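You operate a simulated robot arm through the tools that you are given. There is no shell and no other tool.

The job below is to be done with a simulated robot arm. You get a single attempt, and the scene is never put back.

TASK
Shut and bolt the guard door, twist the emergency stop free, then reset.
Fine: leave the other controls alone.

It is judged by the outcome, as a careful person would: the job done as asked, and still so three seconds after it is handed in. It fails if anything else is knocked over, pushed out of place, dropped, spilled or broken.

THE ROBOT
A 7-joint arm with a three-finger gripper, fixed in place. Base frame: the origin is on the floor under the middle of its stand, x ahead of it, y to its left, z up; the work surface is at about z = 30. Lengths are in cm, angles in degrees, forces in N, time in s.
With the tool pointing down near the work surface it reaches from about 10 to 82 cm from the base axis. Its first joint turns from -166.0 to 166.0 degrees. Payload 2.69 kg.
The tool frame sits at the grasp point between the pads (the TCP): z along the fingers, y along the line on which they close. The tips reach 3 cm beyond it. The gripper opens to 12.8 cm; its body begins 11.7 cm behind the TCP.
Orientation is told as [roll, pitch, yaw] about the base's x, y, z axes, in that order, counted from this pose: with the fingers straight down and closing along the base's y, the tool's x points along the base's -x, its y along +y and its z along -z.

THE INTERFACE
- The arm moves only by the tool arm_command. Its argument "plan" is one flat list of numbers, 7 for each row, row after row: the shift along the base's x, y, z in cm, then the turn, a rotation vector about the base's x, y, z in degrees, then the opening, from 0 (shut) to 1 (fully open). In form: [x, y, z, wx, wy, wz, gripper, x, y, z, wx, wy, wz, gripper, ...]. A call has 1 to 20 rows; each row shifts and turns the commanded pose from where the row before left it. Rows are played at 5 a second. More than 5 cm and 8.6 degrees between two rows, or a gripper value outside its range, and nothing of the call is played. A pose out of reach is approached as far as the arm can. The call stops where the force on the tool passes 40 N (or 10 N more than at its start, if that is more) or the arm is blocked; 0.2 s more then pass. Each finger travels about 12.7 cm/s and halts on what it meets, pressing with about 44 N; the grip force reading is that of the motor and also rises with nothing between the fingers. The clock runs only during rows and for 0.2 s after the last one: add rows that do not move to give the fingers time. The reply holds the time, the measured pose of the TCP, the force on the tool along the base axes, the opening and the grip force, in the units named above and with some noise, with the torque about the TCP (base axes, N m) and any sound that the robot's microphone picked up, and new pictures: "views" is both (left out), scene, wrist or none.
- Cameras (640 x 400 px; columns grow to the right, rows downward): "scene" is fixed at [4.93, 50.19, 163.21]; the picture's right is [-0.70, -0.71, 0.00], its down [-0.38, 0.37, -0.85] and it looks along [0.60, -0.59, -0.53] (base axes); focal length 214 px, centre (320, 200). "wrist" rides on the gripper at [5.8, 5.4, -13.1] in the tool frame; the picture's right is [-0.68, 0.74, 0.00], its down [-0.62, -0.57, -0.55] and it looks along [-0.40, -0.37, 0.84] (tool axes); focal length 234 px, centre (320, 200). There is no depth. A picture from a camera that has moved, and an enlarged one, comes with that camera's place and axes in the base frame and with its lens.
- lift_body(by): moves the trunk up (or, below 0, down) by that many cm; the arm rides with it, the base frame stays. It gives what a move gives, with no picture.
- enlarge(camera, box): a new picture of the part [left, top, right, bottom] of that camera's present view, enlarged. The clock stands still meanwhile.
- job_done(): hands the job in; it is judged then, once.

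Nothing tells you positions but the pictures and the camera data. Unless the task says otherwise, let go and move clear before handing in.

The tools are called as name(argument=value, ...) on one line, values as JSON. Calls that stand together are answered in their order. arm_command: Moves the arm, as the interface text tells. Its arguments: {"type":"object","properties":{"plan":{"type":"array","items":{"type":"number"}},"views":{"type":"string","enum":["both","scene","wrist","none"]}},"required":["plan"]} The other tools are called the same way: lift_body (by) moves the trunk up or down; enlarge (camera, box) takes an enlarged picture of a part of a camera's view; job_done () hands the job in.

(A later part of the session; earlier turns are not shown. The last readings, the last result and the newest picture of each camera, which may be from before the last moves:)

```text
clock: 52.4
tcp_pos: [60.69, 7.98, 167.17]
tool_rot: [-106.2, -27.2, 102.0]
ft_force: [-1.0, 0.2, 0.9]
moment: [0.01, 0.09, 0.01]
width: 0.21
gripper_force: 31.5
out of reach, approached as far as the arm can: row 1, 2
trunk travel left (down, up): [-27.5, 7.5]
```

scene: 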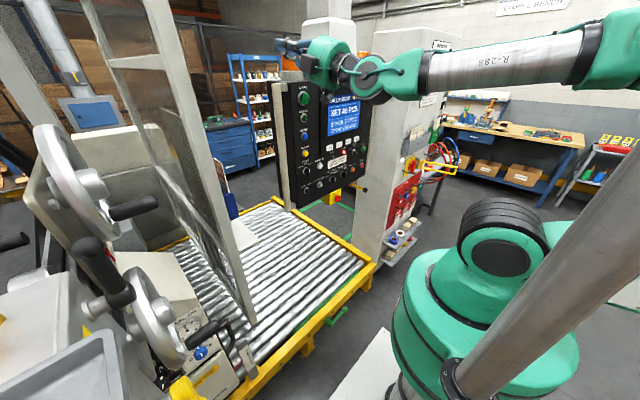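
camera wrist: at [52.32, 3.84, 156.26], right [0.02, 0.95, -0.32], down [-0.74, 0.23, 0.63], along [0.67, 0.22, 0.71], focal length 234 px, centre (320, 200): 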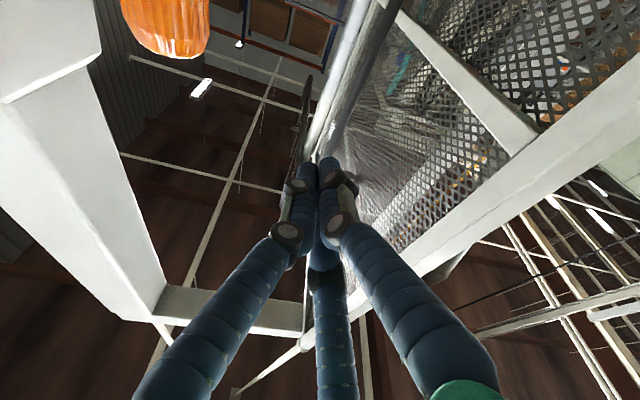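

The arm is folded too tightly here. I'll lower the tool while bringing the pitch to level and see whether it follows again.

arm_command(plan=[0, 1, -3, 0, 3, 0, 0, 0, 1, -3, 0, 3, 0, 0, 0, 1, -3, 0, 3, 0, 0, 0, 0, -3, 0, 3, 0, 0], views="both")

```text
clock: 53.4
tcp_pos: [61.01, 10.9, 154.9]
tool_rot: [-92.8, -29.1, 96.0]
ft_force: [0.4, -0.3, 0.1]
moment: [0.01, 0.02, -0.04]
width: 0.18
gripper_force: 31.4
trunk travel left (down, up): [-27.5, 7.5]
camera wrist: at [48.38, 7.36, 146.94], right [-0.07, 0.95, -0.32], down [-0.6, 0.21, 0.77], along [0.8, 0.24, 0.55], focal length 234 px, centre (320, 200)
```

scene: 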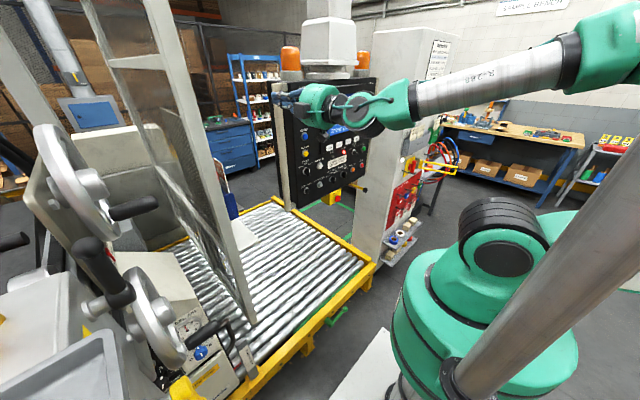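
wrist: 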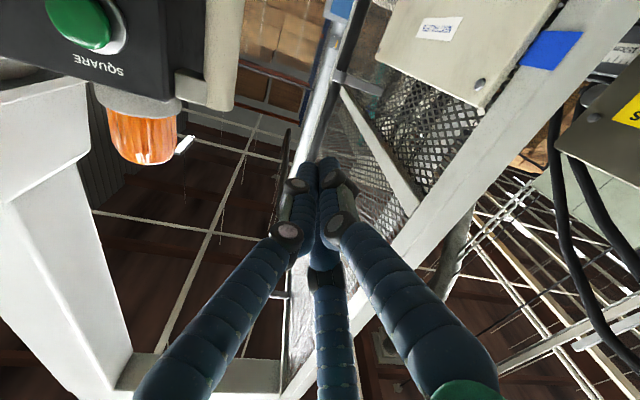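

The arm follows properly again, with the tool level at heading 5° and the camera below. I'll come down to the bolt's height, still well in front of the panel.

arm_command(plan=[0, 0, -4, 0, 0.3, 0, 0, 0, 0, -4, 0, 0.3, 0, 0, 0, 0, -4, 0, 0.3, 0, 0, 0, 0, -4, 0, 0.3, 0, 0, 0, 0, -4, 0, 0.3, 0, 0, 0, 0, -4, 0, 0.3, 0, 0, 0, 0, -4, 0, 0.3, 0, 0, 0, 0, -4, 0, 0.3, 0, 0, 0, 0, -4, 0, 0, 0, 0], views="both")

```text
clock: 55.4
tcp_pos: [60.35, 12.65, 119.14]
tool_rot: [-90.0, -29.3, 94.2]
ft_force: [-0.9, -0.3, 0.8]
moment: [-0.02, 0.0, -0.01]
width: 0.18
gripper_force: 31.6
out of reach, approached as far as the arm can: row 7, 8, 9
trunk travel left (down, up): [-27.5, 7.5]
camera wrist: at [47.51, 9.05, 111.67], right [-0.07, 0.95, -0.31], down [-0.57, 0.22, 0.79], along [0.82, 0.23, 0.52], focal length 234 px, centre (320, 200)
```

scene: 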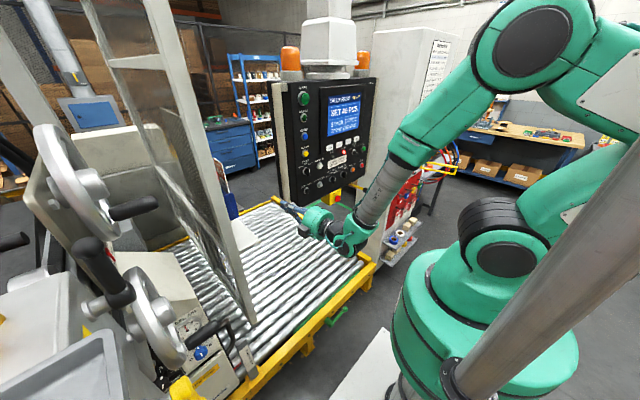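
wrist: 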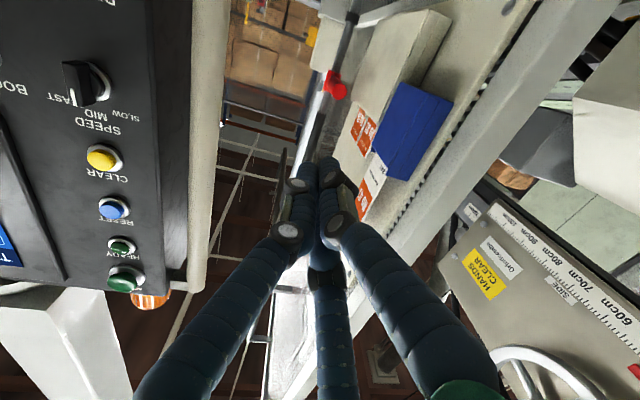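

There's slight drift from a limit while the arm is folded in. Reaching outward should relax it, so I'll test a small forward move; the fist is centred in the gap between bar and pocket.

arm_command(plan=[2.5, 0.2, 0, 0, 0, 0, 0, 2.5, 0.2, 0, 0, 0, 0, 0], views="scene")

```text
clock: 56.0
tcp_pos: [65.07, 13.95, 119.33]
tool_rot: [-89.8, -29.1, 94.2]
ft_force: [-0.7, 0.3, -0.5]
moment: [-0.05, 0.0, 0.02]
width: 0.23
gripper_force: 31.6
out of reach, approached as far as the arm can: row 1, 2
trunk travel left (down, up): [-27.5, 7.5]
```

scene: 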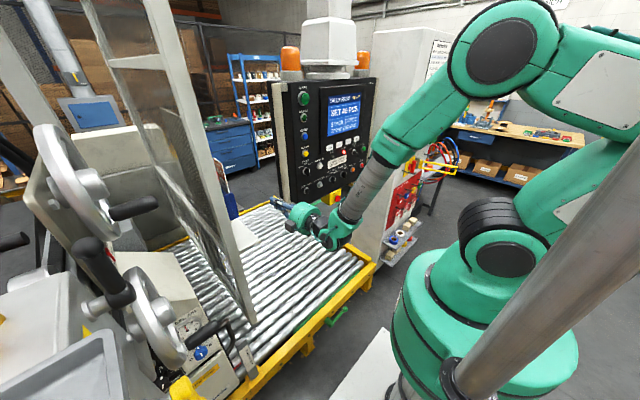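

This wrist branch works well only when the tool points more downward than the forearm, as at the start. So I'll raise the tool, pitch it straight down in free space, and then approach the bolt from above with a steep pitch.

arm_command(plan=[-1, 0, 4, 0, 0, 0, 0, -1, 0, 4, 0, 0, 0, 0, 0, 0, 4, 0, 0, 0, 0, 0, 0, 4, 0, 0, 0, 0, 0, 0, 4, 0, 0, 0, 0, 0, 0, 0, -0.64, 8.17, 0, 0, 0, 0, 0, -0.64, 8.17, 0, 0, 0, 0, 0, -0.64, 8.17, 0, 0, 0, 0, 0, -0.64, 8.17, 0, 0, 0, 0, 0, -0.64, 8.17, 0, 0, 0, 0, 0, -0.64, 8.17, 0, 0, 0, 0, 0, -0.64, 8.17, 0, 0, 0, 0, 0, -0.64, 8.17, 0, 0], views="both")

```text
clock: 58.8
tcp_pos: [63.27, 13.81, 139.22]
tool_rot: [-22.0, -11.2, 68.2]
ft_force: [-1.1, 2.9, -0.2]
moment: [-0.25, -0.04, -0.17]
width: 0.21
gripper_force: 31.5
trunk travel left (down, up): [-27.5, 7.5]
camera wrist: at [51.3, 10.28, 148.09], right [-0.37, 0.92, -0.14], down [0.47, 0.31, 0.82], along [0.8, 0.24, -0.55], focal length 234 px, centre (320, 200)
```

scene: 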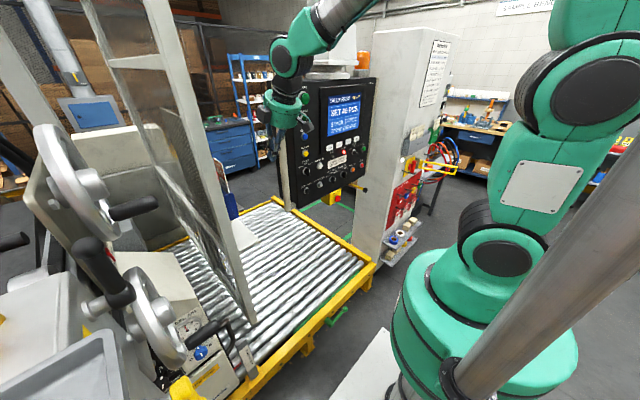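
wrist: 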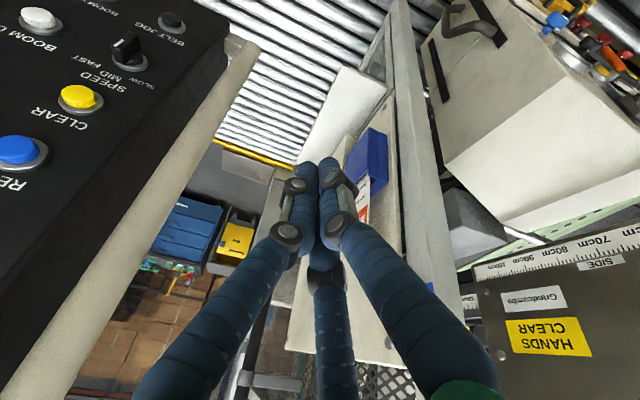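

The tool is now pitched 66° down in a well-behaved pose. I'll roll it so that two fingertips form a cradle underneath, and move through the gap toward the bolt at a safe height.

arm_command(plan=[0, 0, 0, 3.28, 0.25, -7.3, 0, 0, 0, 0, 3.28, 0.25, -7.3, 0, 0, 0, 0, 3.28, 0.25, -7.3, 0, 0, 0, 0, 3.28, 0.25, -7.3, 0, 3, 0.4, -0.3, 0, 0, 0, 0, 3, 0.4, -0.3, 0, 0, 0, 0, 3, 0.4, -0.3, 0, 0, 0, 0], views="both")

```text
clock: 60.4
tcp_pos: [72.22, 15.05, 138.3]
tool_rot: [-12.3, -21.5, 35.5]
ft_force: [-0.3, -0.6, -0.4]
moment: [0.02, -0.02, 0.02]
width: 0.21
gripper_force: 31.8
trunk travel left (down, up): [-27.5, 7.5]
camera wrist: at [59.68, 15.98, 147.1], right [0.14, 0.98, 0.1], down [0.52, -0.16, 0.84], along [0.84, -0.06, -0.54], focal length 234 px, centre (320, 200)
```

scene: 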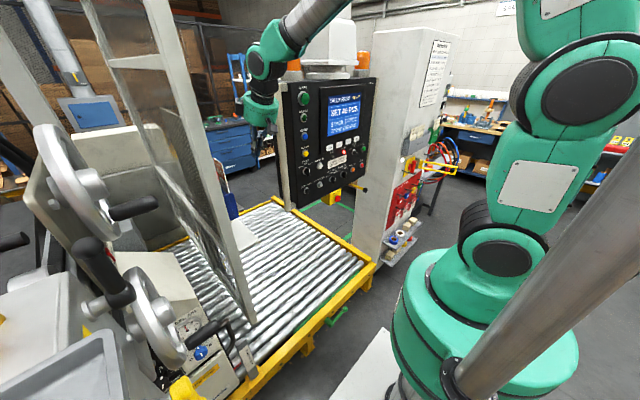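
wrist: 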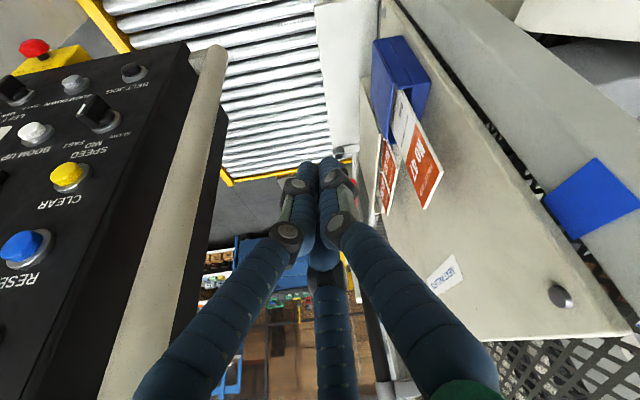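

It tracks accurately now. I'll continue toward the bolt.

arm_command(plan=[3, 0.4, -0.4, 0, 0, 0, 0, 3, 0.4, -0.4, 0, 0, 0, 0, 3, 0.4, -0.4, 0, 0, 0, 0, 3, 0.4, -0.4, 0, 0, 0, 0, 3, 0.4, -0.4, 0, 0, 0, 0], views="both")

enlarge(camera="wrist", box=[240, 80, 440, 260])

enlarge(camera="scene", box=[160, 0, 400, 200])

```text
clock: 61.6
tcp_pos: [87.09, 17.15, 136.35]
tool_rot: [-12.2, -21.4, 35.5]
ft_force: [-0.4, -0.2, -0.5]
moment: [-0.01, 0.02, -0.01]
width: 0.23
gripper_force: 31.6
trunk travel left (down, up): [-27.5, 7.5]
camera wrist: at [74.67, 18.0, 145.09], right [0.14, 0.98, 0.1], down [0.53, -0.16, 0.84], along [0.84, -0.06, -0.54], focal length 234 px, centre (320, 200)
```

scene: 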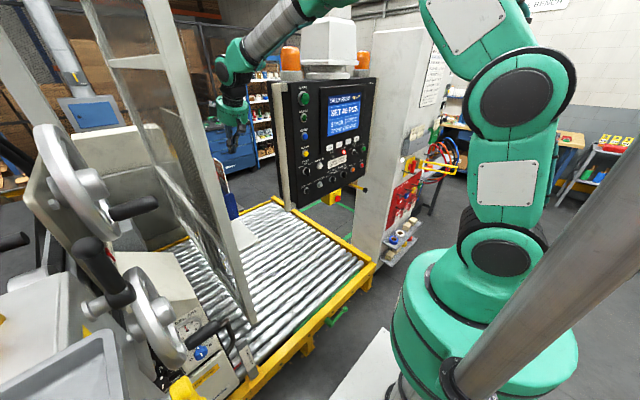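
wrist: 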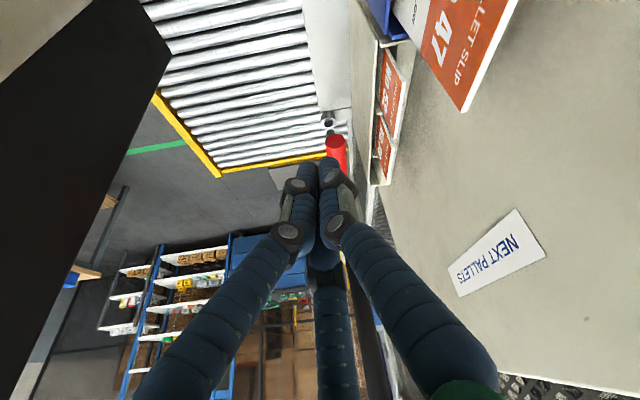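

```text
2.22 times, centred on (340, 170) of wrist
camera zoom: at [74.67, 18.0, 145.09], right [0.14, 0.98, 0.1], down [0.53, -0.16, 0.84], along [0.84, -0.06, -0.54], focal length 520 px, centre (276, 267)
```

zoom: 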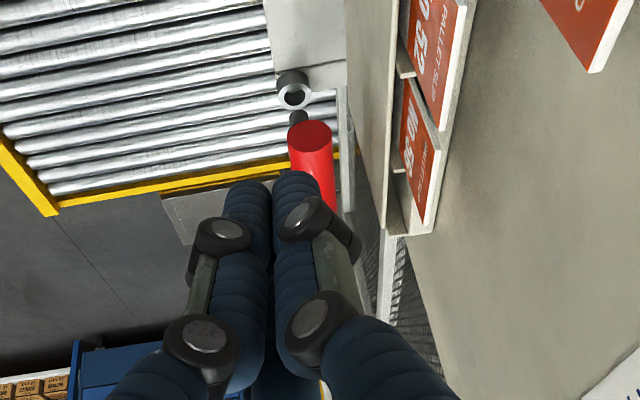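

```text
2.00 times, centred on (280, 100) of scene
camera zoom: at [4.93, 50.19, 163.21], right [-0.7, -0.71, 0.0], down [-0.38, 0.37, -0.85], along [0.6, -0.59, -0.53], focal length 429 px, centre (400, 400)
```

zoom: 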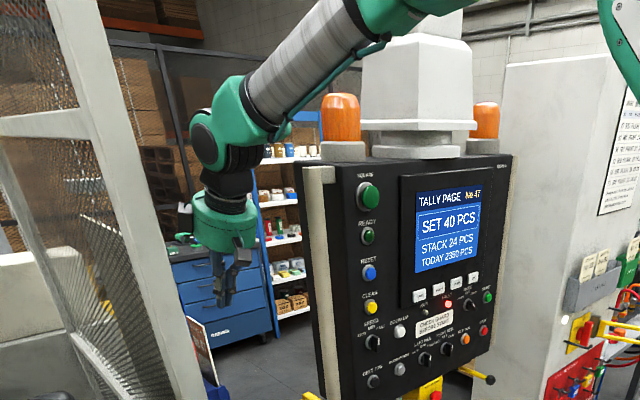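

The red grip end, rod tip and ring are all in line below the fist at y ≈ 19.6. I'll move over the grip, keeping above it.

arm_command(plan=[2.95, 0.41, -1, 0, 0, 0, 0, 2.95, 0.41, -1, 0, 0, 0, 0, 2.95, 0.41, -1, 0, 0, 0, 0, 2.95, 0.41, -1, 0, 0, 0, 0, 2.95, 0.41, -1, 0, 0, 0, 0, 2.95, 0.41, -1, 0, 0, 0, 0], views="both")

enlarge(camera="wrist", box=[240, 80, 440, 260])

enlarge(camera="scene", box=[160, 0, 400, 200])

```text
clock: 63.0
tcp_pos: [104.89, 19.58, 130.22]
tool_rot: [-12.4, -21.4, 35.5]
ft_force: [-0.3, 0.0, -0.4]
moment: [0.01, -0.03, 0.0]
width: 0.2
gripper_force: 32.2
trunk travel left (down, up): [-27.5, 7.5]
camera wrist: at [92.3, 20.48, 138.99], right [0.14, 0.98, 0.1], down [0.53, -0.16, 0.84], along [0.84, -0.06, -0.54], focal length 234 px, centre (320, 200)
```

scene: 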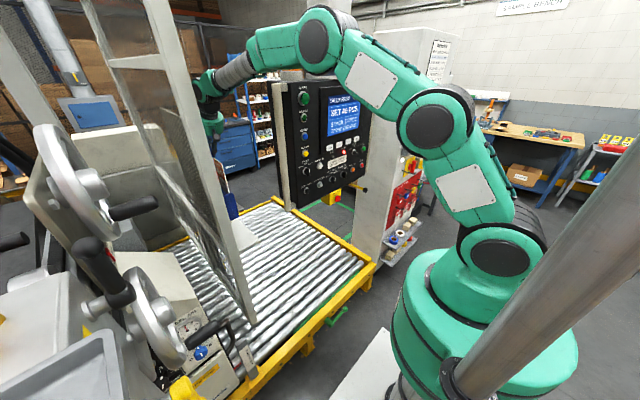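
wrist: 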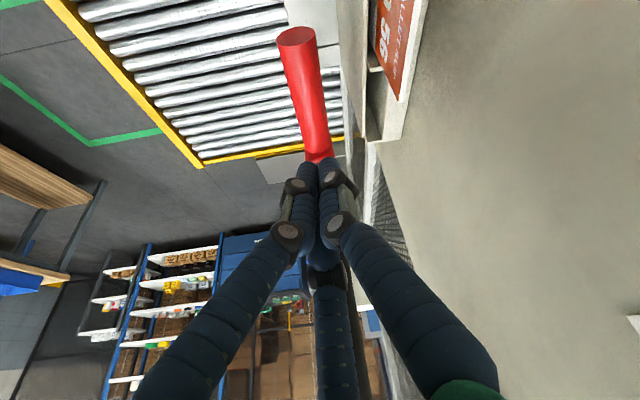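

```text
2.22 times, centred on (340, 170) of wrist
camera zoom: at [92.3, 20.48, 138.99], right [0.14, 0.98, 0.1], down [0.53, -0.16, 0.84], along [0.84, -0.06, -0.54], focal length 520 px, centre (276, 267)
```

zoom: 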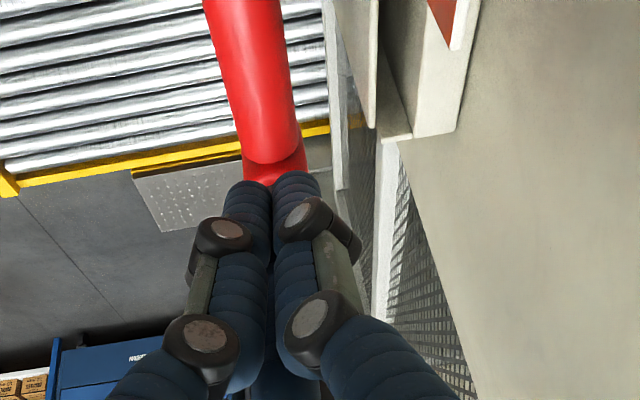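

```text
2.00 times, centred on (280, 100) of scene
camera zoom: at [4.93, 50.19, 163.21], right [-0.7, -0.71, 0.0], down [-0.38, 0.37, -0.85], along [0.6, -0.59, -0.53], focal length 429 px, centre (400, 400)
```

zoom: 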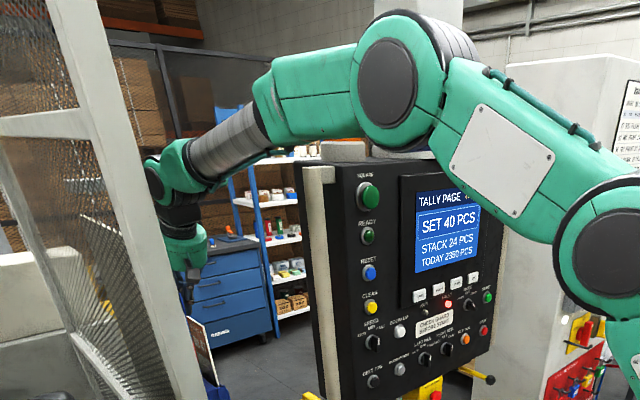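

The fist is centred over the red grip (grip from x ≈ 101 to 114.5 at y ≈ 19.6). I'll lower onto it gently.

arm_command(plan=[0, 0, -2, 0, 0, 0, 0, 0, 0, -2, 0, 0, 0, 0, 0, 0, -2, 0, 0, 0, 0, 0, 0, -1, 0, 0, 0, 0, 0, 0, -1, 0, 0, 0, 0], views="wrist")

enlarge(camera="wrist", box=[240, 60, 440, 260])

```text
clock: 64.2
tcp_pos: [104.83, 19.58, 122.35]
tool_rot: [-12.4, -21.5, 35.6]
ft_force: [-1.0, -1.2, 3.0]
moment: [-0.06, 0.01, -0.01]
width: 0.21
gripper_force: 31.2
trunk travel left (down, up): [-27.5, 7.5]
camera wrist: at [92.27, 20.47, 131.12], right [0.14, 0.98, 0.1], down [0.52, -0.16, 0.84], along [0.84, -0.06, -0.54], focal length 234 px, centre (320, 200)
```

wrist: 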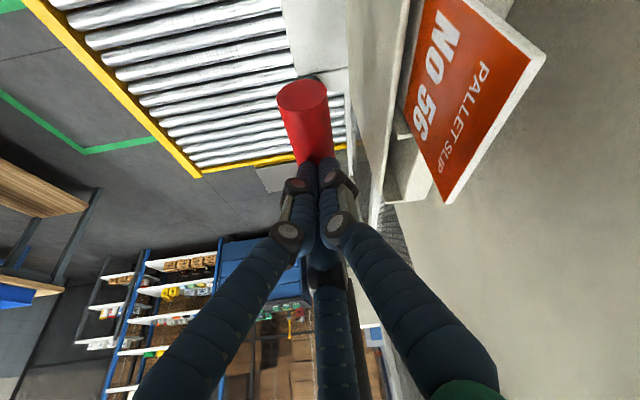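

```text
2.00 times, centred on (340, 160) of wrist
camera zoom: at [92.27, 20.47, 131.12], right [0.14, 0.98, 0.1], down [0.52, -0.16, 0.84], along [0.84, -0.06, -0.54], focal length 468 px, centre (280, 280)
```

zoom: 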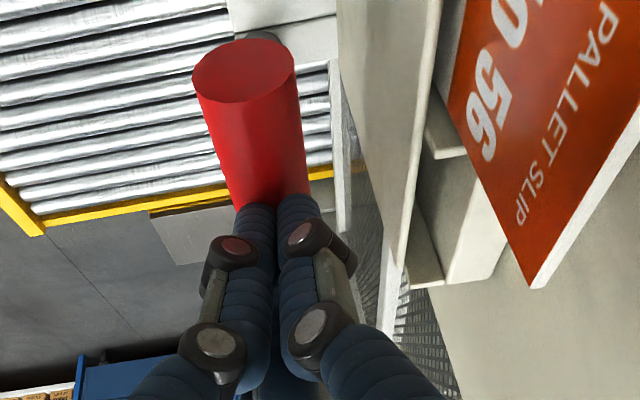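

Contact is made (about 3 N). I'll press the grip down in small steps and watch the force.

arm_command(plan=[0, 0, -0.7, 0, 0, 0, 0, 0, 0, -0.7, 0, 0, 0, 0, 0, 0, -0.7, 0, 0, 0, 0], views="wrist")

```text
clock: 65.0
tcp_pos: [104.8, 19.59, 120.18]
tool_rot: [-12.2, -21.4, 35.7]
ft_force: [-0.8, 0.4, 0.3]
moment: [0.01, -0.03, 0.0]
width: 0.23
gripper_force: 31.6
trunk travel left (down, up): [-27.5, 7.5]
camera wrist: at [92.31, 20.48, 128.93], right [0.14, 0.98, 0.1], down [0.53, -0.16, 0.84], along [0.84, -0.06, -0.54], focal length 234 px, centre (320, 200)
```

wrist: 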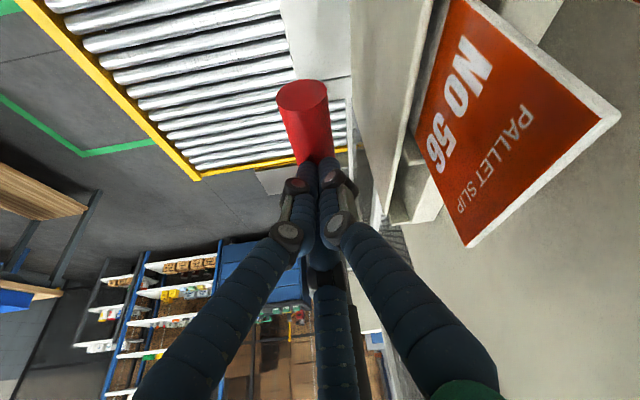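

The grip is moving down freely with the fist. I'll continue.

arm_command(plan=[0, 0, -0.8, 0, 0, 0, 0, 0, 0, -0.8, 0, 0, 0, 0, 0, 0, -0.8, 0, 0, 0, 0, 0, 0, -0.8, 0, 0, 0, 0], views="both")

enlarge(camera="wrist", box=[260, 0, 420, 180])

```text
clock: 66.0
tcp_pos: [104.95, 19.57, 117.56]
tool_rot: [-12.4, -21.7, 35.5]
ft_force: [-4.4, -1.2, 14.6]
moment: [-0.16, 0.14, -0.08]
width: 0.2
gripper_force: 31.0
trunk travel left (down, up): [-27.5, 7.5]
camera wrist: at [92.27, 20.46, 126.15], right [0.14, 0.98, 0.1], down [0.52, -0.16, 0.84], along [0.84, -0.06, -0.54], focal length 234 px, centre (320, 200)
```

scene: 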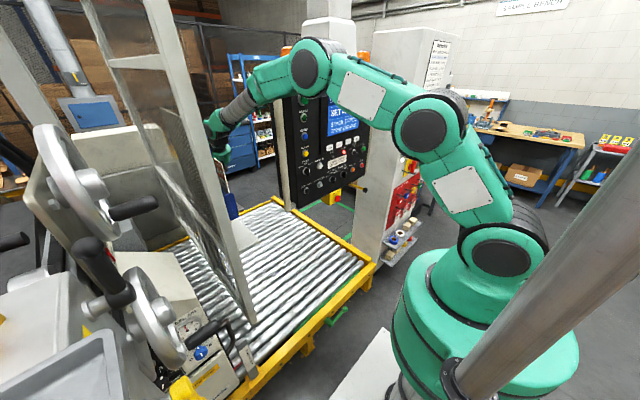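
wrist: 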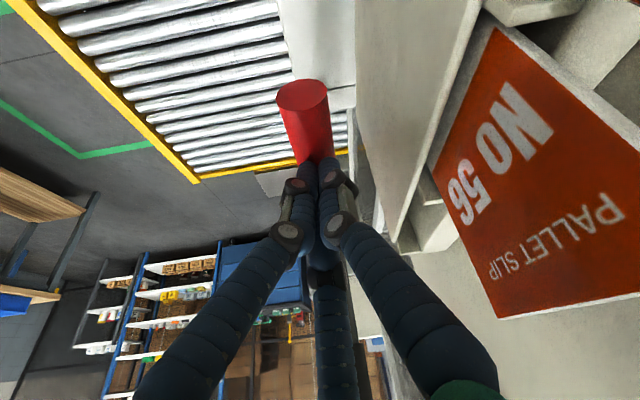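

```text
2.22 times, centred on (340, 90) of wrist
camera zoom: at [92.27, 20.46, 126.15], right [0.14, 0.98, 0.1], down [0.52, -0.16, 0.84], along [0.84, -0.06, -0.54], focal length 520 px, centre (276, 444)
```

zoom: 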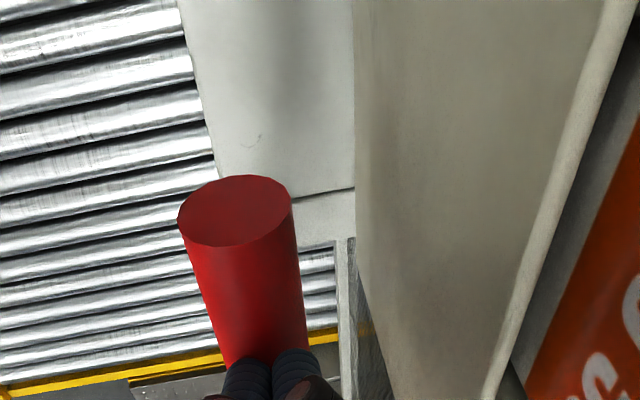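

Resistance has risen to about 15 N after roughly 4.7 cm of travel, so the collar may be reaching the ring. I'll press slightly more to see whether that's the end of travel.

arm_command(plan=[0, 0, -0.4, 0, 0, 0, 0, 0, 0, -0.4, 0, 0, 0, 0, 0, 0, 0, 0, 0, 0, 0], views="wrist")

```text
clock: 66.6
tcp_pos: [105.09, 19.72, 117.5]
tool_rot: [-12.6, -22.1, 35.7]
ft_force: [1.7, -0.5, 11.2]
moment: [-0.05, -0.06, -0.07]
width: 0.22
gripper_force: 31.6
trunk travel left (down, up): [-27.5, 7.5]
stopped in row 2: the force on the tool passed its limit at 43 N (the readings are from after the stop); the commanded pose is now the measured one
camera wrist: at [92.52, 20.51, 126.05], right [0.14, 0.98, 0.11], down [0.51, -0.16, 0.84], along [0.85, -0.06, -0.53], focal length 234 px, centre (320, 200)
```

wrist: 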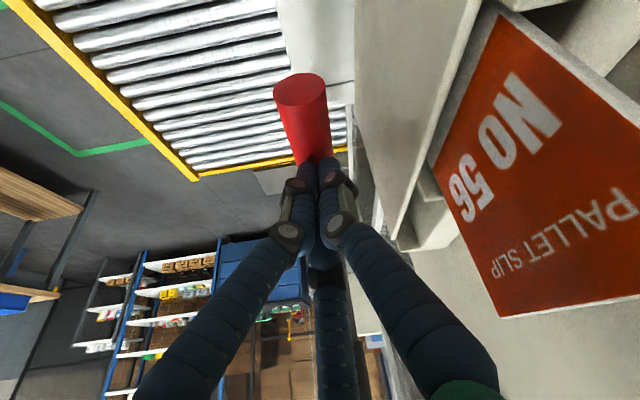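

It stops firmly at about 4.8 cm of travel. I'll lift off and look at whether the rod is really inside the door's ring.

arm_command(plan=[0, 0, 1, 0, 0, 0, 0, 0, 0, 2, 0, 0, 0, 0, 0, 0, 3, 0, 0, 0, 0, -1, 0, 3, 0, 0, 0, 0, -3, -0.4, 2, 0, 0, 0, 0, -3, -0.4, 2, 0, 0, 0, 0, -3, -0.4, 2, 0, 0, 0, 0, -3, -0.4, 1, 0, 0, 0, 0, -3, -0.4, 1, 0, 0, 0, 0], views="both")

enlarge(camera="wrist", box=[290, 80, 390, 200])

```text
clock: 68.6
tcp_pos: [89.11, 17.73, 134.18]
tool_rot: [-12.4, -21.9, 35.7]
ft_force: [0.2, -0.9, 0.6]
moment: [0.01, 0.0, 0.0]
width: 0.21
gripper_force: 31.8
trunk travel left (down, up): [-27.5, 7.5]
camera wrist: at [76.43, 18.5, 142.78], right [0.14, 0.98, 0.1], down [0.52, -0.16, 0.84], along [0.84, -0.06, -0.53], focal length 234 px, centre (320, 200)
```

scene: 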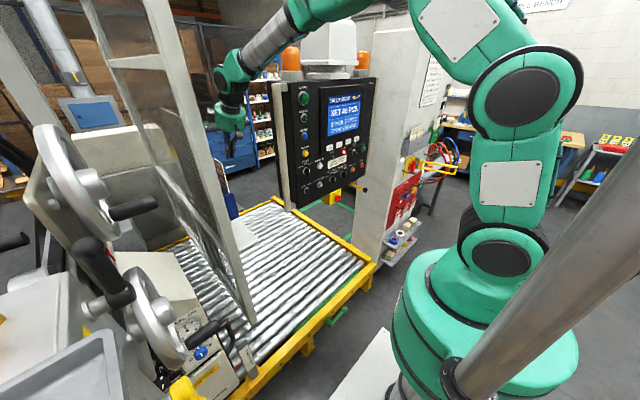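
wrist: 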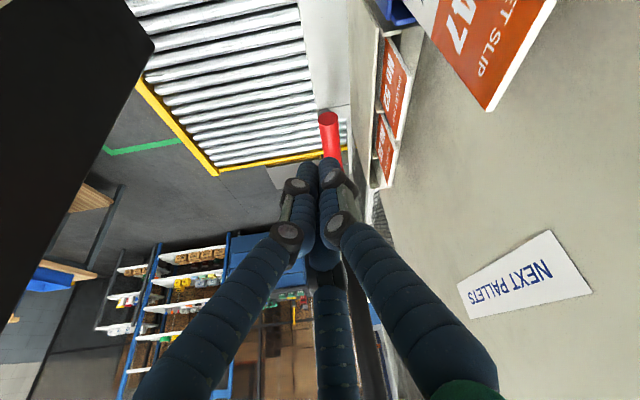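

```text
3.33 times, centred on (340, 140) of wrist
camera zoom: at [76.43, 18.5, 142.78], right [0.14, 0.98, 0.1], down [0.52, -0.16, 0.84], along [0.84, -0.06, -0.53], focal length 781 px, centre (253, 400)
```

zoom: 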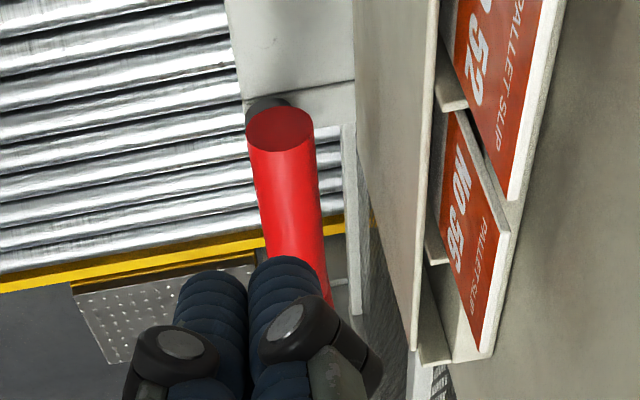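

The grip stays down by itself. I'll back off and come lower to see the rod and ring from the side.

arm_command(plan=[-4, -0.5, 0, 0, 0, 0, 0, -4, -0.5, 0, 0, 0, 0, 0, -4, -0.5, 0, 0, 0, 0, 0, -4, -0.5, 0, 0, 0, 0, 0, -4, -0.5, 0, 0, 0, 0, 0, -4, -1, 0, 0, 0, 0, 0, -1, -1, -4, 0, 0, 0, 0, -1, -1, -4, 0, 0, 0, 0, -1, -1, -4, 0, 0, 0, 0, 0, -1, -4, 0, 0, 0, 0], views="both")

enlarge(camera="wrist", box=[290, 60, 410, 200])

```text
clock: 70.8
tcp_pos: [62.13, 10.08, 118.08]
tool_rot: [-12.5, -22.0, 35.7]
ft_force: [0.3, 0.2, 0.8]
moment: [0.0, -0.02, -0.06]
width: 0.23
gripper_force: 31.6
trunk travel left (down, up): [-27.5, 7.5]
camera wrist: at [49.54, 10.96, 126.71], right [0.14, 0.98, 0.1], down [0.52, -0.16, 0.84], along [0.84, -0.06, -0.53], focal length 234 px, centre (320, 200)
```

scene: 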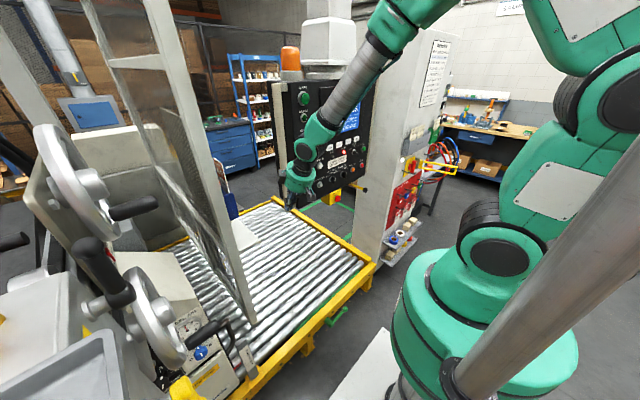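
wrist: 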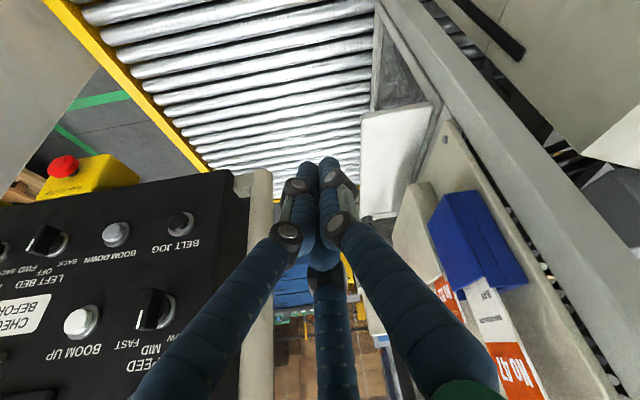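

```text
2.86 times, centred on (350, 130) of wrist
camera zoom: at [49.54, 10.96, 126.71], right [0.14, 0.98, 0.1], down [0.52, -0.16, 0.84], along [0.84, -0.06, -0.53], focal length 669 px, centre (234, 400)
```

zoom: 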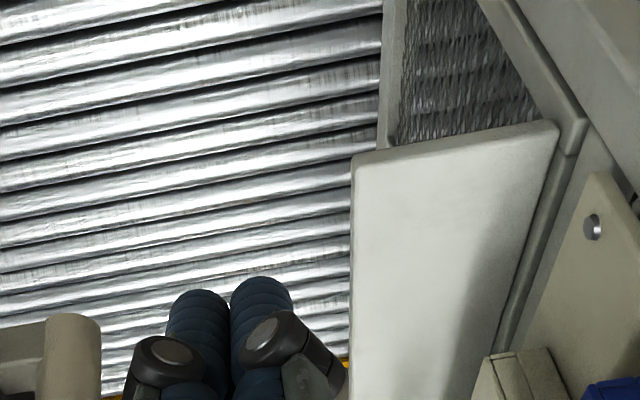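

The ring is just hidden behind a finger. I'll yaw the camera slightly to bring it into clear view.

arm_command(plan=[0, 0, -2, 0, 0, -8, 0, 0, 0, -2, 0, 0, -8, 0, 0, 0, -2, 0, 0, -4, 0], views="wrist")

enlarge(camera="wrist", box=[360, 160, 500, 320])

```text
clock: 71.6
tcp_pos: [62.21, 10.16, 112.14]
tool_rot: [-12.5, -22.0, 15.6]
ft_force: [0.1, -0.2, 0.5]
moment: [0.0, 0.0, -0.01]
width: 0.2
gripper_force: 30.8
trunk travel left (down, up): [-27.5, 7.5]
camera wrist: at [50.59, 15.32, 120.75], right [0.47, 0.88, 0.11], down [0.43, -0.33, 0.84], along [0.77, -0.35, -0.53], focal length 234 px, centre (320, 200)
```

wrist: 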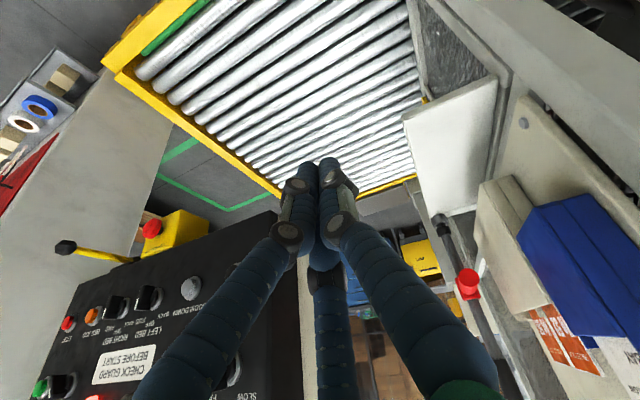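

```text
2.50 times, centred on (430, 240) of wrist
camera zoom: at [50.59, 15.32, 120.75], right [0.47, 0.88, 0.11], down [0.43, -0.33, 0.84], along [0.77, -0.35, -0.53], focal length 585 px, centre (45, 100)
```

zoom: 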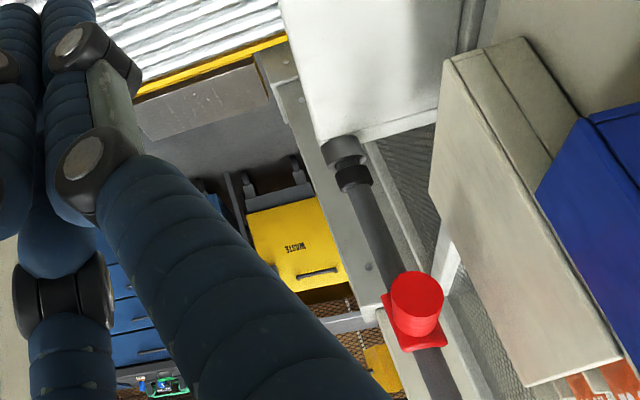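

I can see the collar right above the ring. I'll zoom in further.

enlarge(camera="wrist", box=[420, 190, 470, 240])

enlarge(camera="wrist", box=[430, 200, 500, 320])

```text
8.00 times, centred on (445, 215) of wrist
camera zoom: at [50.59, 15.32, 120.75], right [0.47, 0.88, 0.11], down [0.43, -0.33, 0.84], along [0.77, -0.35, -0.53], focal length 1873 px, centre (-680, 80)
```

zoom: 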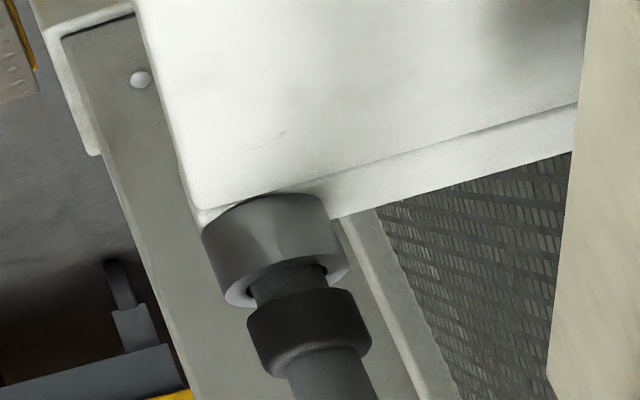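

```text
3.33 times, centred on (465, 260) of wrist
camera zoom: at [50.59, 15.32, 120.75], right [0.47, 0.88, 0.11], down [0.43, -0.33, 0.84], along [0.77, -0.35, -0.53], focal length 781 px, centre (-163, 0)
```

zoom: 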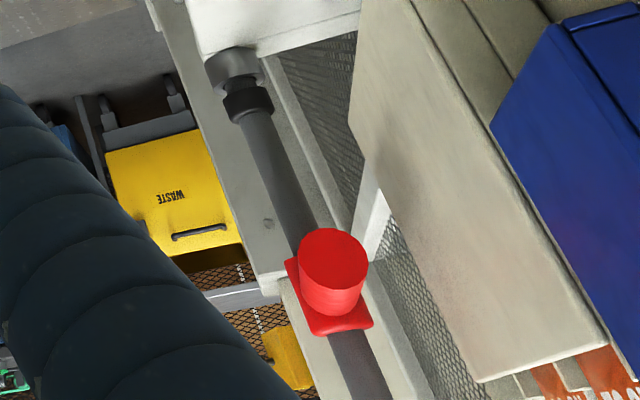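

The rod's pin is in the door ring, centred, and it reached a hard stop, so the door is bolted. Next is the emergency stop at about (72.8, -31, 98). I'll back away from the door and swing over in front of it, staying well clear of the panel.

arm_command(plan=[-3.5, -1.5, 0.8, 0, 0, 0, 0, -3.5, -1.5, 0.8, 0, 0, 0, 0, -3.5, -1.5, 0.8, 0, 0, 0, 0, -3.5, -1.5, 0.8, 0, 0, 0, 0, 0, -4, 0, 0, 0, 2, 0, 0, -4, 0, 0, 0, 2, 0, 0, -4, 0, 0, 0, 2, 0, 0, -4, 0, 0, 0, 2, 0, 0, -4, 0, 0, 0, 2, 0, 0, -4, 0, 0, 0, 2, 0, 0, -4, 0, 0, 0, 2, 0, 0, -4, 0, 0, 0, 2, 0], views="both")

```text
clock: 74.2
tcp_pos: [48.18, -27.94, 115.17]
tool_rot: [-12.4, -21.9, 31.6]
ft_force: [0.4, 1.1, -0.1]
moment: [-0.03, 0.02, -0.02]
width: 0.23
gripper_force: 31.8
trunk travel left (down, up): [-27.5, 7.5]
camera wrist: at [35.56, -26.15, 123.86], right [0.21, 0.97, 0.1], down [0.51, -0.2, 0.84], along [0.84, -0.12, -0.53], focal length 234 px, centre (320, 200)
```

scene: 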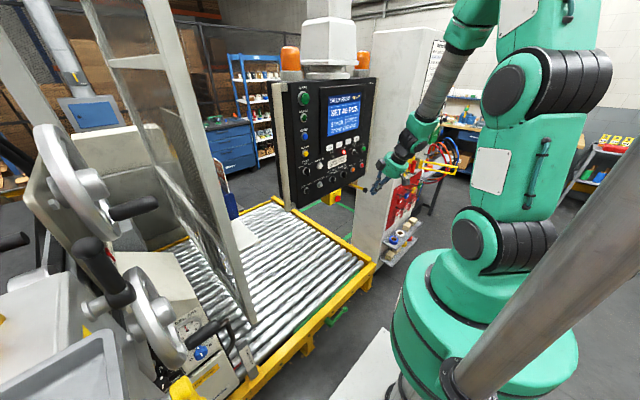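
wrist: 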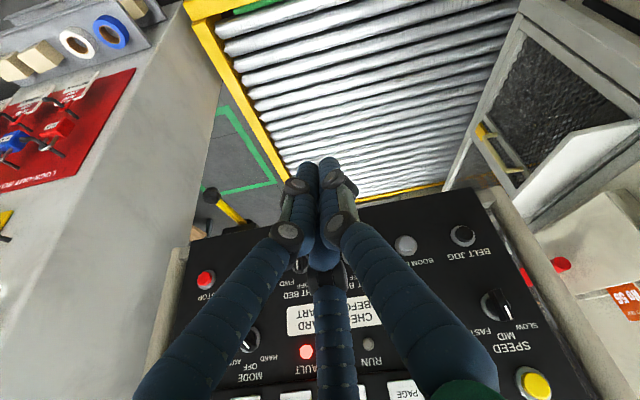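

Now I'll pitch the tool up to level in front of the e-stop, ending about 11 cm short of it.

arm_command(plan=[1.1, -0.37, -2.1, 0, -8.25, 0, 0, 1.1, -0.37, -2.1, 0, -8.25, 0, 0, 1.1, -0.37, -2.1, 0, -8.25, 0, 0, 1.1, -0.37, -2.1, 0, -8.25, 0, 0, 1.1, -0.37, -2.1, 0, -8.25, 0, 0, 1.1, -0.37, -2.1, 0, -8.25, 0, 0, 1.1, -0.37, -2.1, 0, -8.25, 0, 0, 1.1, -0.37, -2.1, 0, -8.25, 0, 0], views="both")

```text
clock: 76.0
tcp_pos: [56.95, -30.66, 98.5]
tool_rot: [-92.6, -60.7, 92.6]
ft_force: [0.6, -1.0, 0.1]
moment: [-0.01, 0.02, 0.02]
width: 0.21
gripper_force: 31.9
trunk travel left (down, up): [-27.5, 7.5]
camera wrist: at [44.04, -29.05, 90.52], right [-0.01, 0.97, 0.23], down [-0.56, -0.2, 0.8], along [0.82, -0.12, 0.55], focal length 234 px, centre (320, 200)
```

scene: 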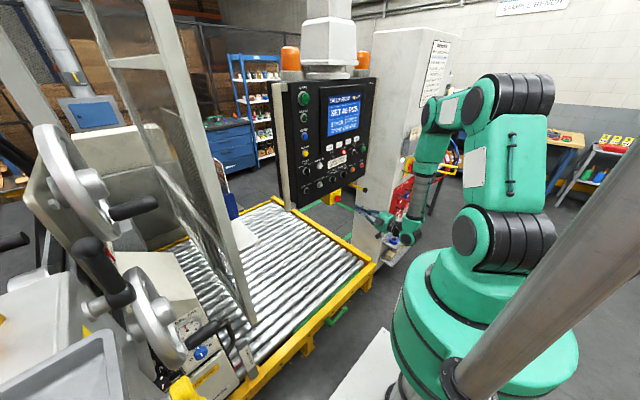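
wrist: 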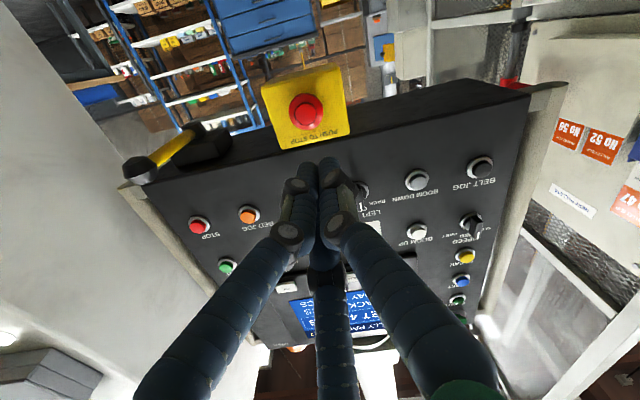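

The e-stop is now clearly visible from below. I'll enlarge it to get its size, protrusion and any arrows.

enlarge(camera="wrist", box=[250, 60, 360, 160])

enlarge(camera="wrist", box=[280, 85, 330, 135])

enlarge(camera="scene", box=[310, 170, 370, 220])

```text
4.00 times, centred on (305, 110) of wrist
camera zoom: at [44.04, -29.05, 90.52], right [-0.01, 0.97, 0.23], down [-0.56, -0.2, 0.8], along [0.82, -0.12, 0.55], focal length 937 px, centre (380, 560)
```

zoom: 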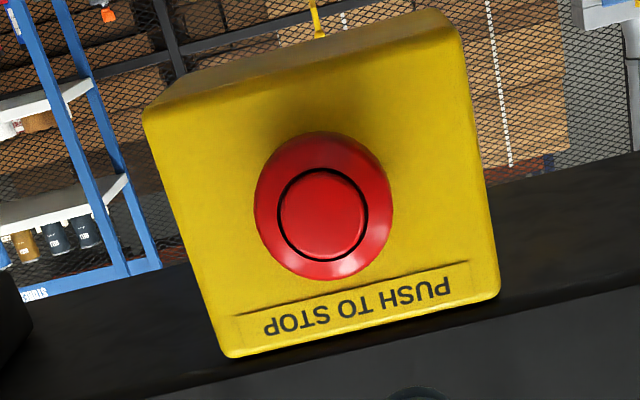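

```text
8.00 times, centred on (305, 110) of wrist
camera zoom: at [44.04, -29.05, 90.52], right [-0.01, 0.97, 0.23], down [-0.56, -0.2, 0.8], along [0.82, -0.12, 0.55], focal length 1873 px, centre (440, 920)
```

zoom: 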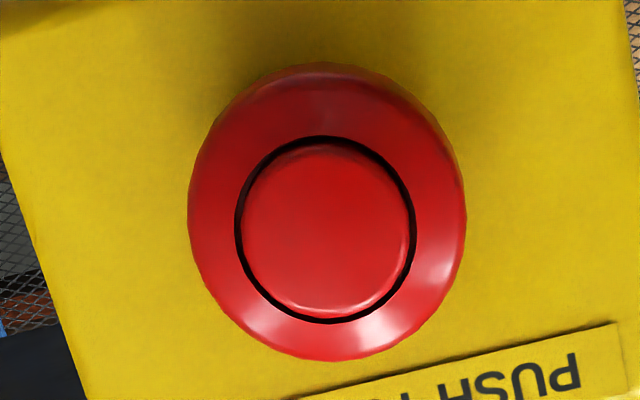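

```text
8.00 times, centred on (340, 195) of scene
camera zoom: at [4.93, 50.19, 163.21], right [-0.7, -0.71, 0.0], down [-0.38, 0.37, -0.85], along [0.6, -0.59, -0.53], focal length 1716 px, centre (160, 240)
```

zoom: 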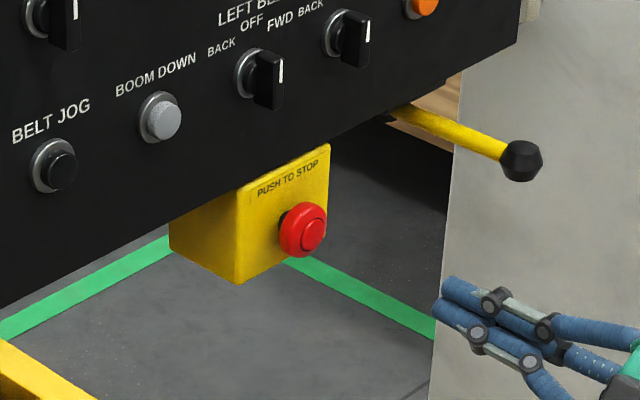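

The e-stop face centre is at about (72.6, -32.0, 97.5), 4 cm across, with its box front near x ≈ 75. I'll align the tool with it, roll back 60° so there's room to twist clockwise, and open the fingers to about 7 cm.

arm_command(plan=[0, -0.19, -0.14, -8.5, 0, 0, 0.55, 0, -0.19, -0.14, -8.5, 0, 0, 0.55, 0, -0.19, -0.14, -8.5, 0, 0, 0.55, 0, -0.19, -0.14, -8.5, 0, 0, 0.55, 0, -0.19, -0.14, -8.5, 0, 0, 0.55, 0, -0.19, -0.14, -8.5, 0, 0, 0.55, 0, -0.19, -0.14, -8.5, 0, 0, 0.55], views="both")

```text
clock: 77.6
tcp_pos: [56.91, -32.09, 97.56]
tool_rot: [-90.3, -1.2, 91.1]
ft_force: [0.4, -0.2, 0.0]
moment: [-0.01, -0.02, -0.01]
width: 7.05
gripper_force: 0.1
trunk travel left (down, up): [-27.5, 7.5]
camera wrist: at [43.97, -38.13, 92.02], right [-0.01, 0.69, -0.72], down [-0.56, 0.59, 0.58], along [0.83, 0.41, 0.38], focal length 234 px, centre (320, 200)
```

scene: 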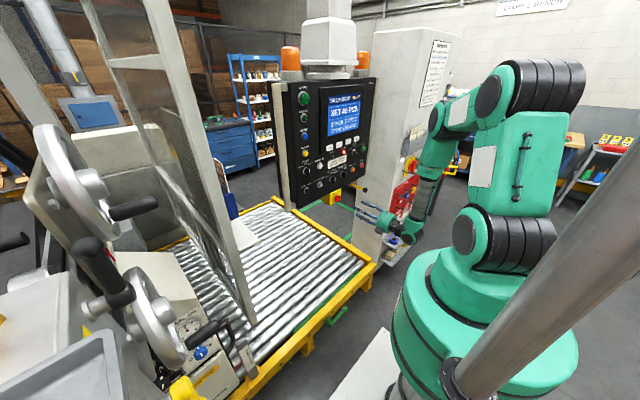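
wrist: 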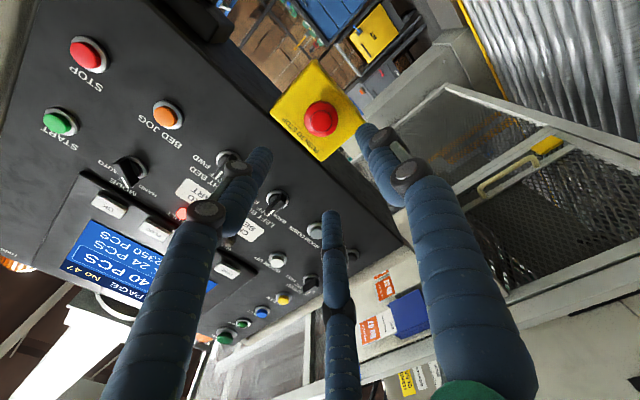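

Aligned. I'll advance toward the button in two steps, checking the view in between.

arm_command(plan=[3, 0, -0.1, 0, 0, 0, 0.55, 3, 0, -0.1, 0, 0, 0, 0.55, 3, 0, -0.1, 0, 0, 0, 0.55], views="both")

enlarge(camera="wrist", box=[220, 60, 440, 220])

enlarge(camera="scene", box=[300, 160, 400, 240])

```text
clock: 78.4
tcp_pos: [65.95, -32.07, 97.12]
tool_rot: [-90.0, -1.4, 91.1]
ft_force: [-0.1, 1.1, 0.8]
moment: [0.02, 0.0, -0.02]
width: 7.03
gripper_force: 0.1
trunk travel left (down, up): [-27.5, 7.5]
camera wrist: at [53.01, -38.18, 91.67], right [-0.01, 0.69, -0.72], down [-0.56, 0.59, 0.58], along [0.83, 0.41, 0.38], focal length 234 px, centre (320, 200)
```

scene: 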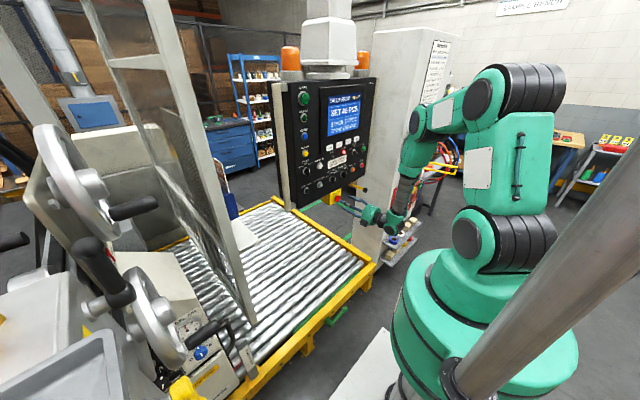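
wrist: 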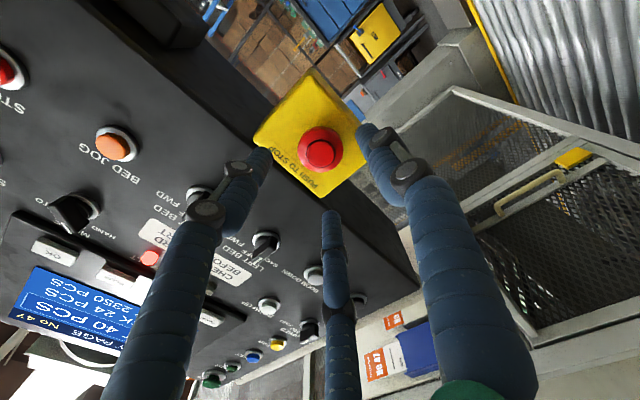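

```text
2.50 times, centred on (330, 140) of wrist
camera zoom: at [53.01, -38.18, 91.67], right [-0.01, 0.69, -0.72], down [-0.56, 0.59, 0.58], along [0.83, 0.41, 0.38], focal length 585 px, centre (295, 350)
```

zoom: 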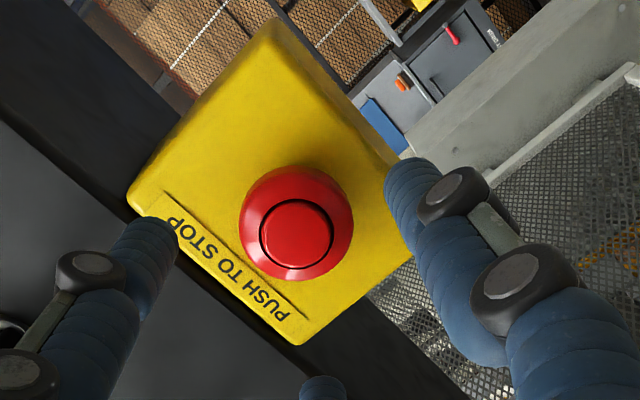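

```text
5.00 times, centred on (350, 200) of scene
camera zoom: at [4.93, 50.19, 163.21], right [-0.7, -0.71, 0.0], down [-0.38, 0.37, -0.85], along [0.6, -0.59, -0.53], focal length 1072 px, centre (170, 200)
```

zoom: 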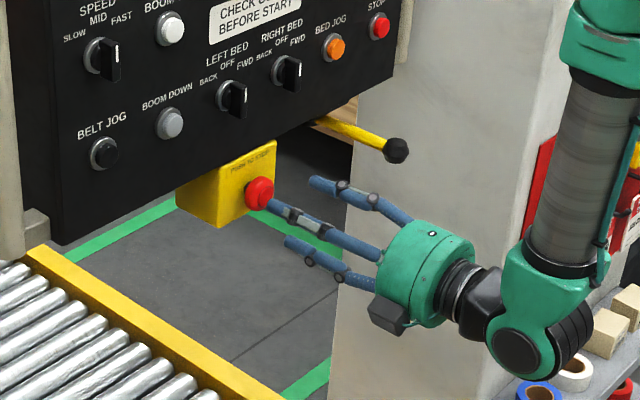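

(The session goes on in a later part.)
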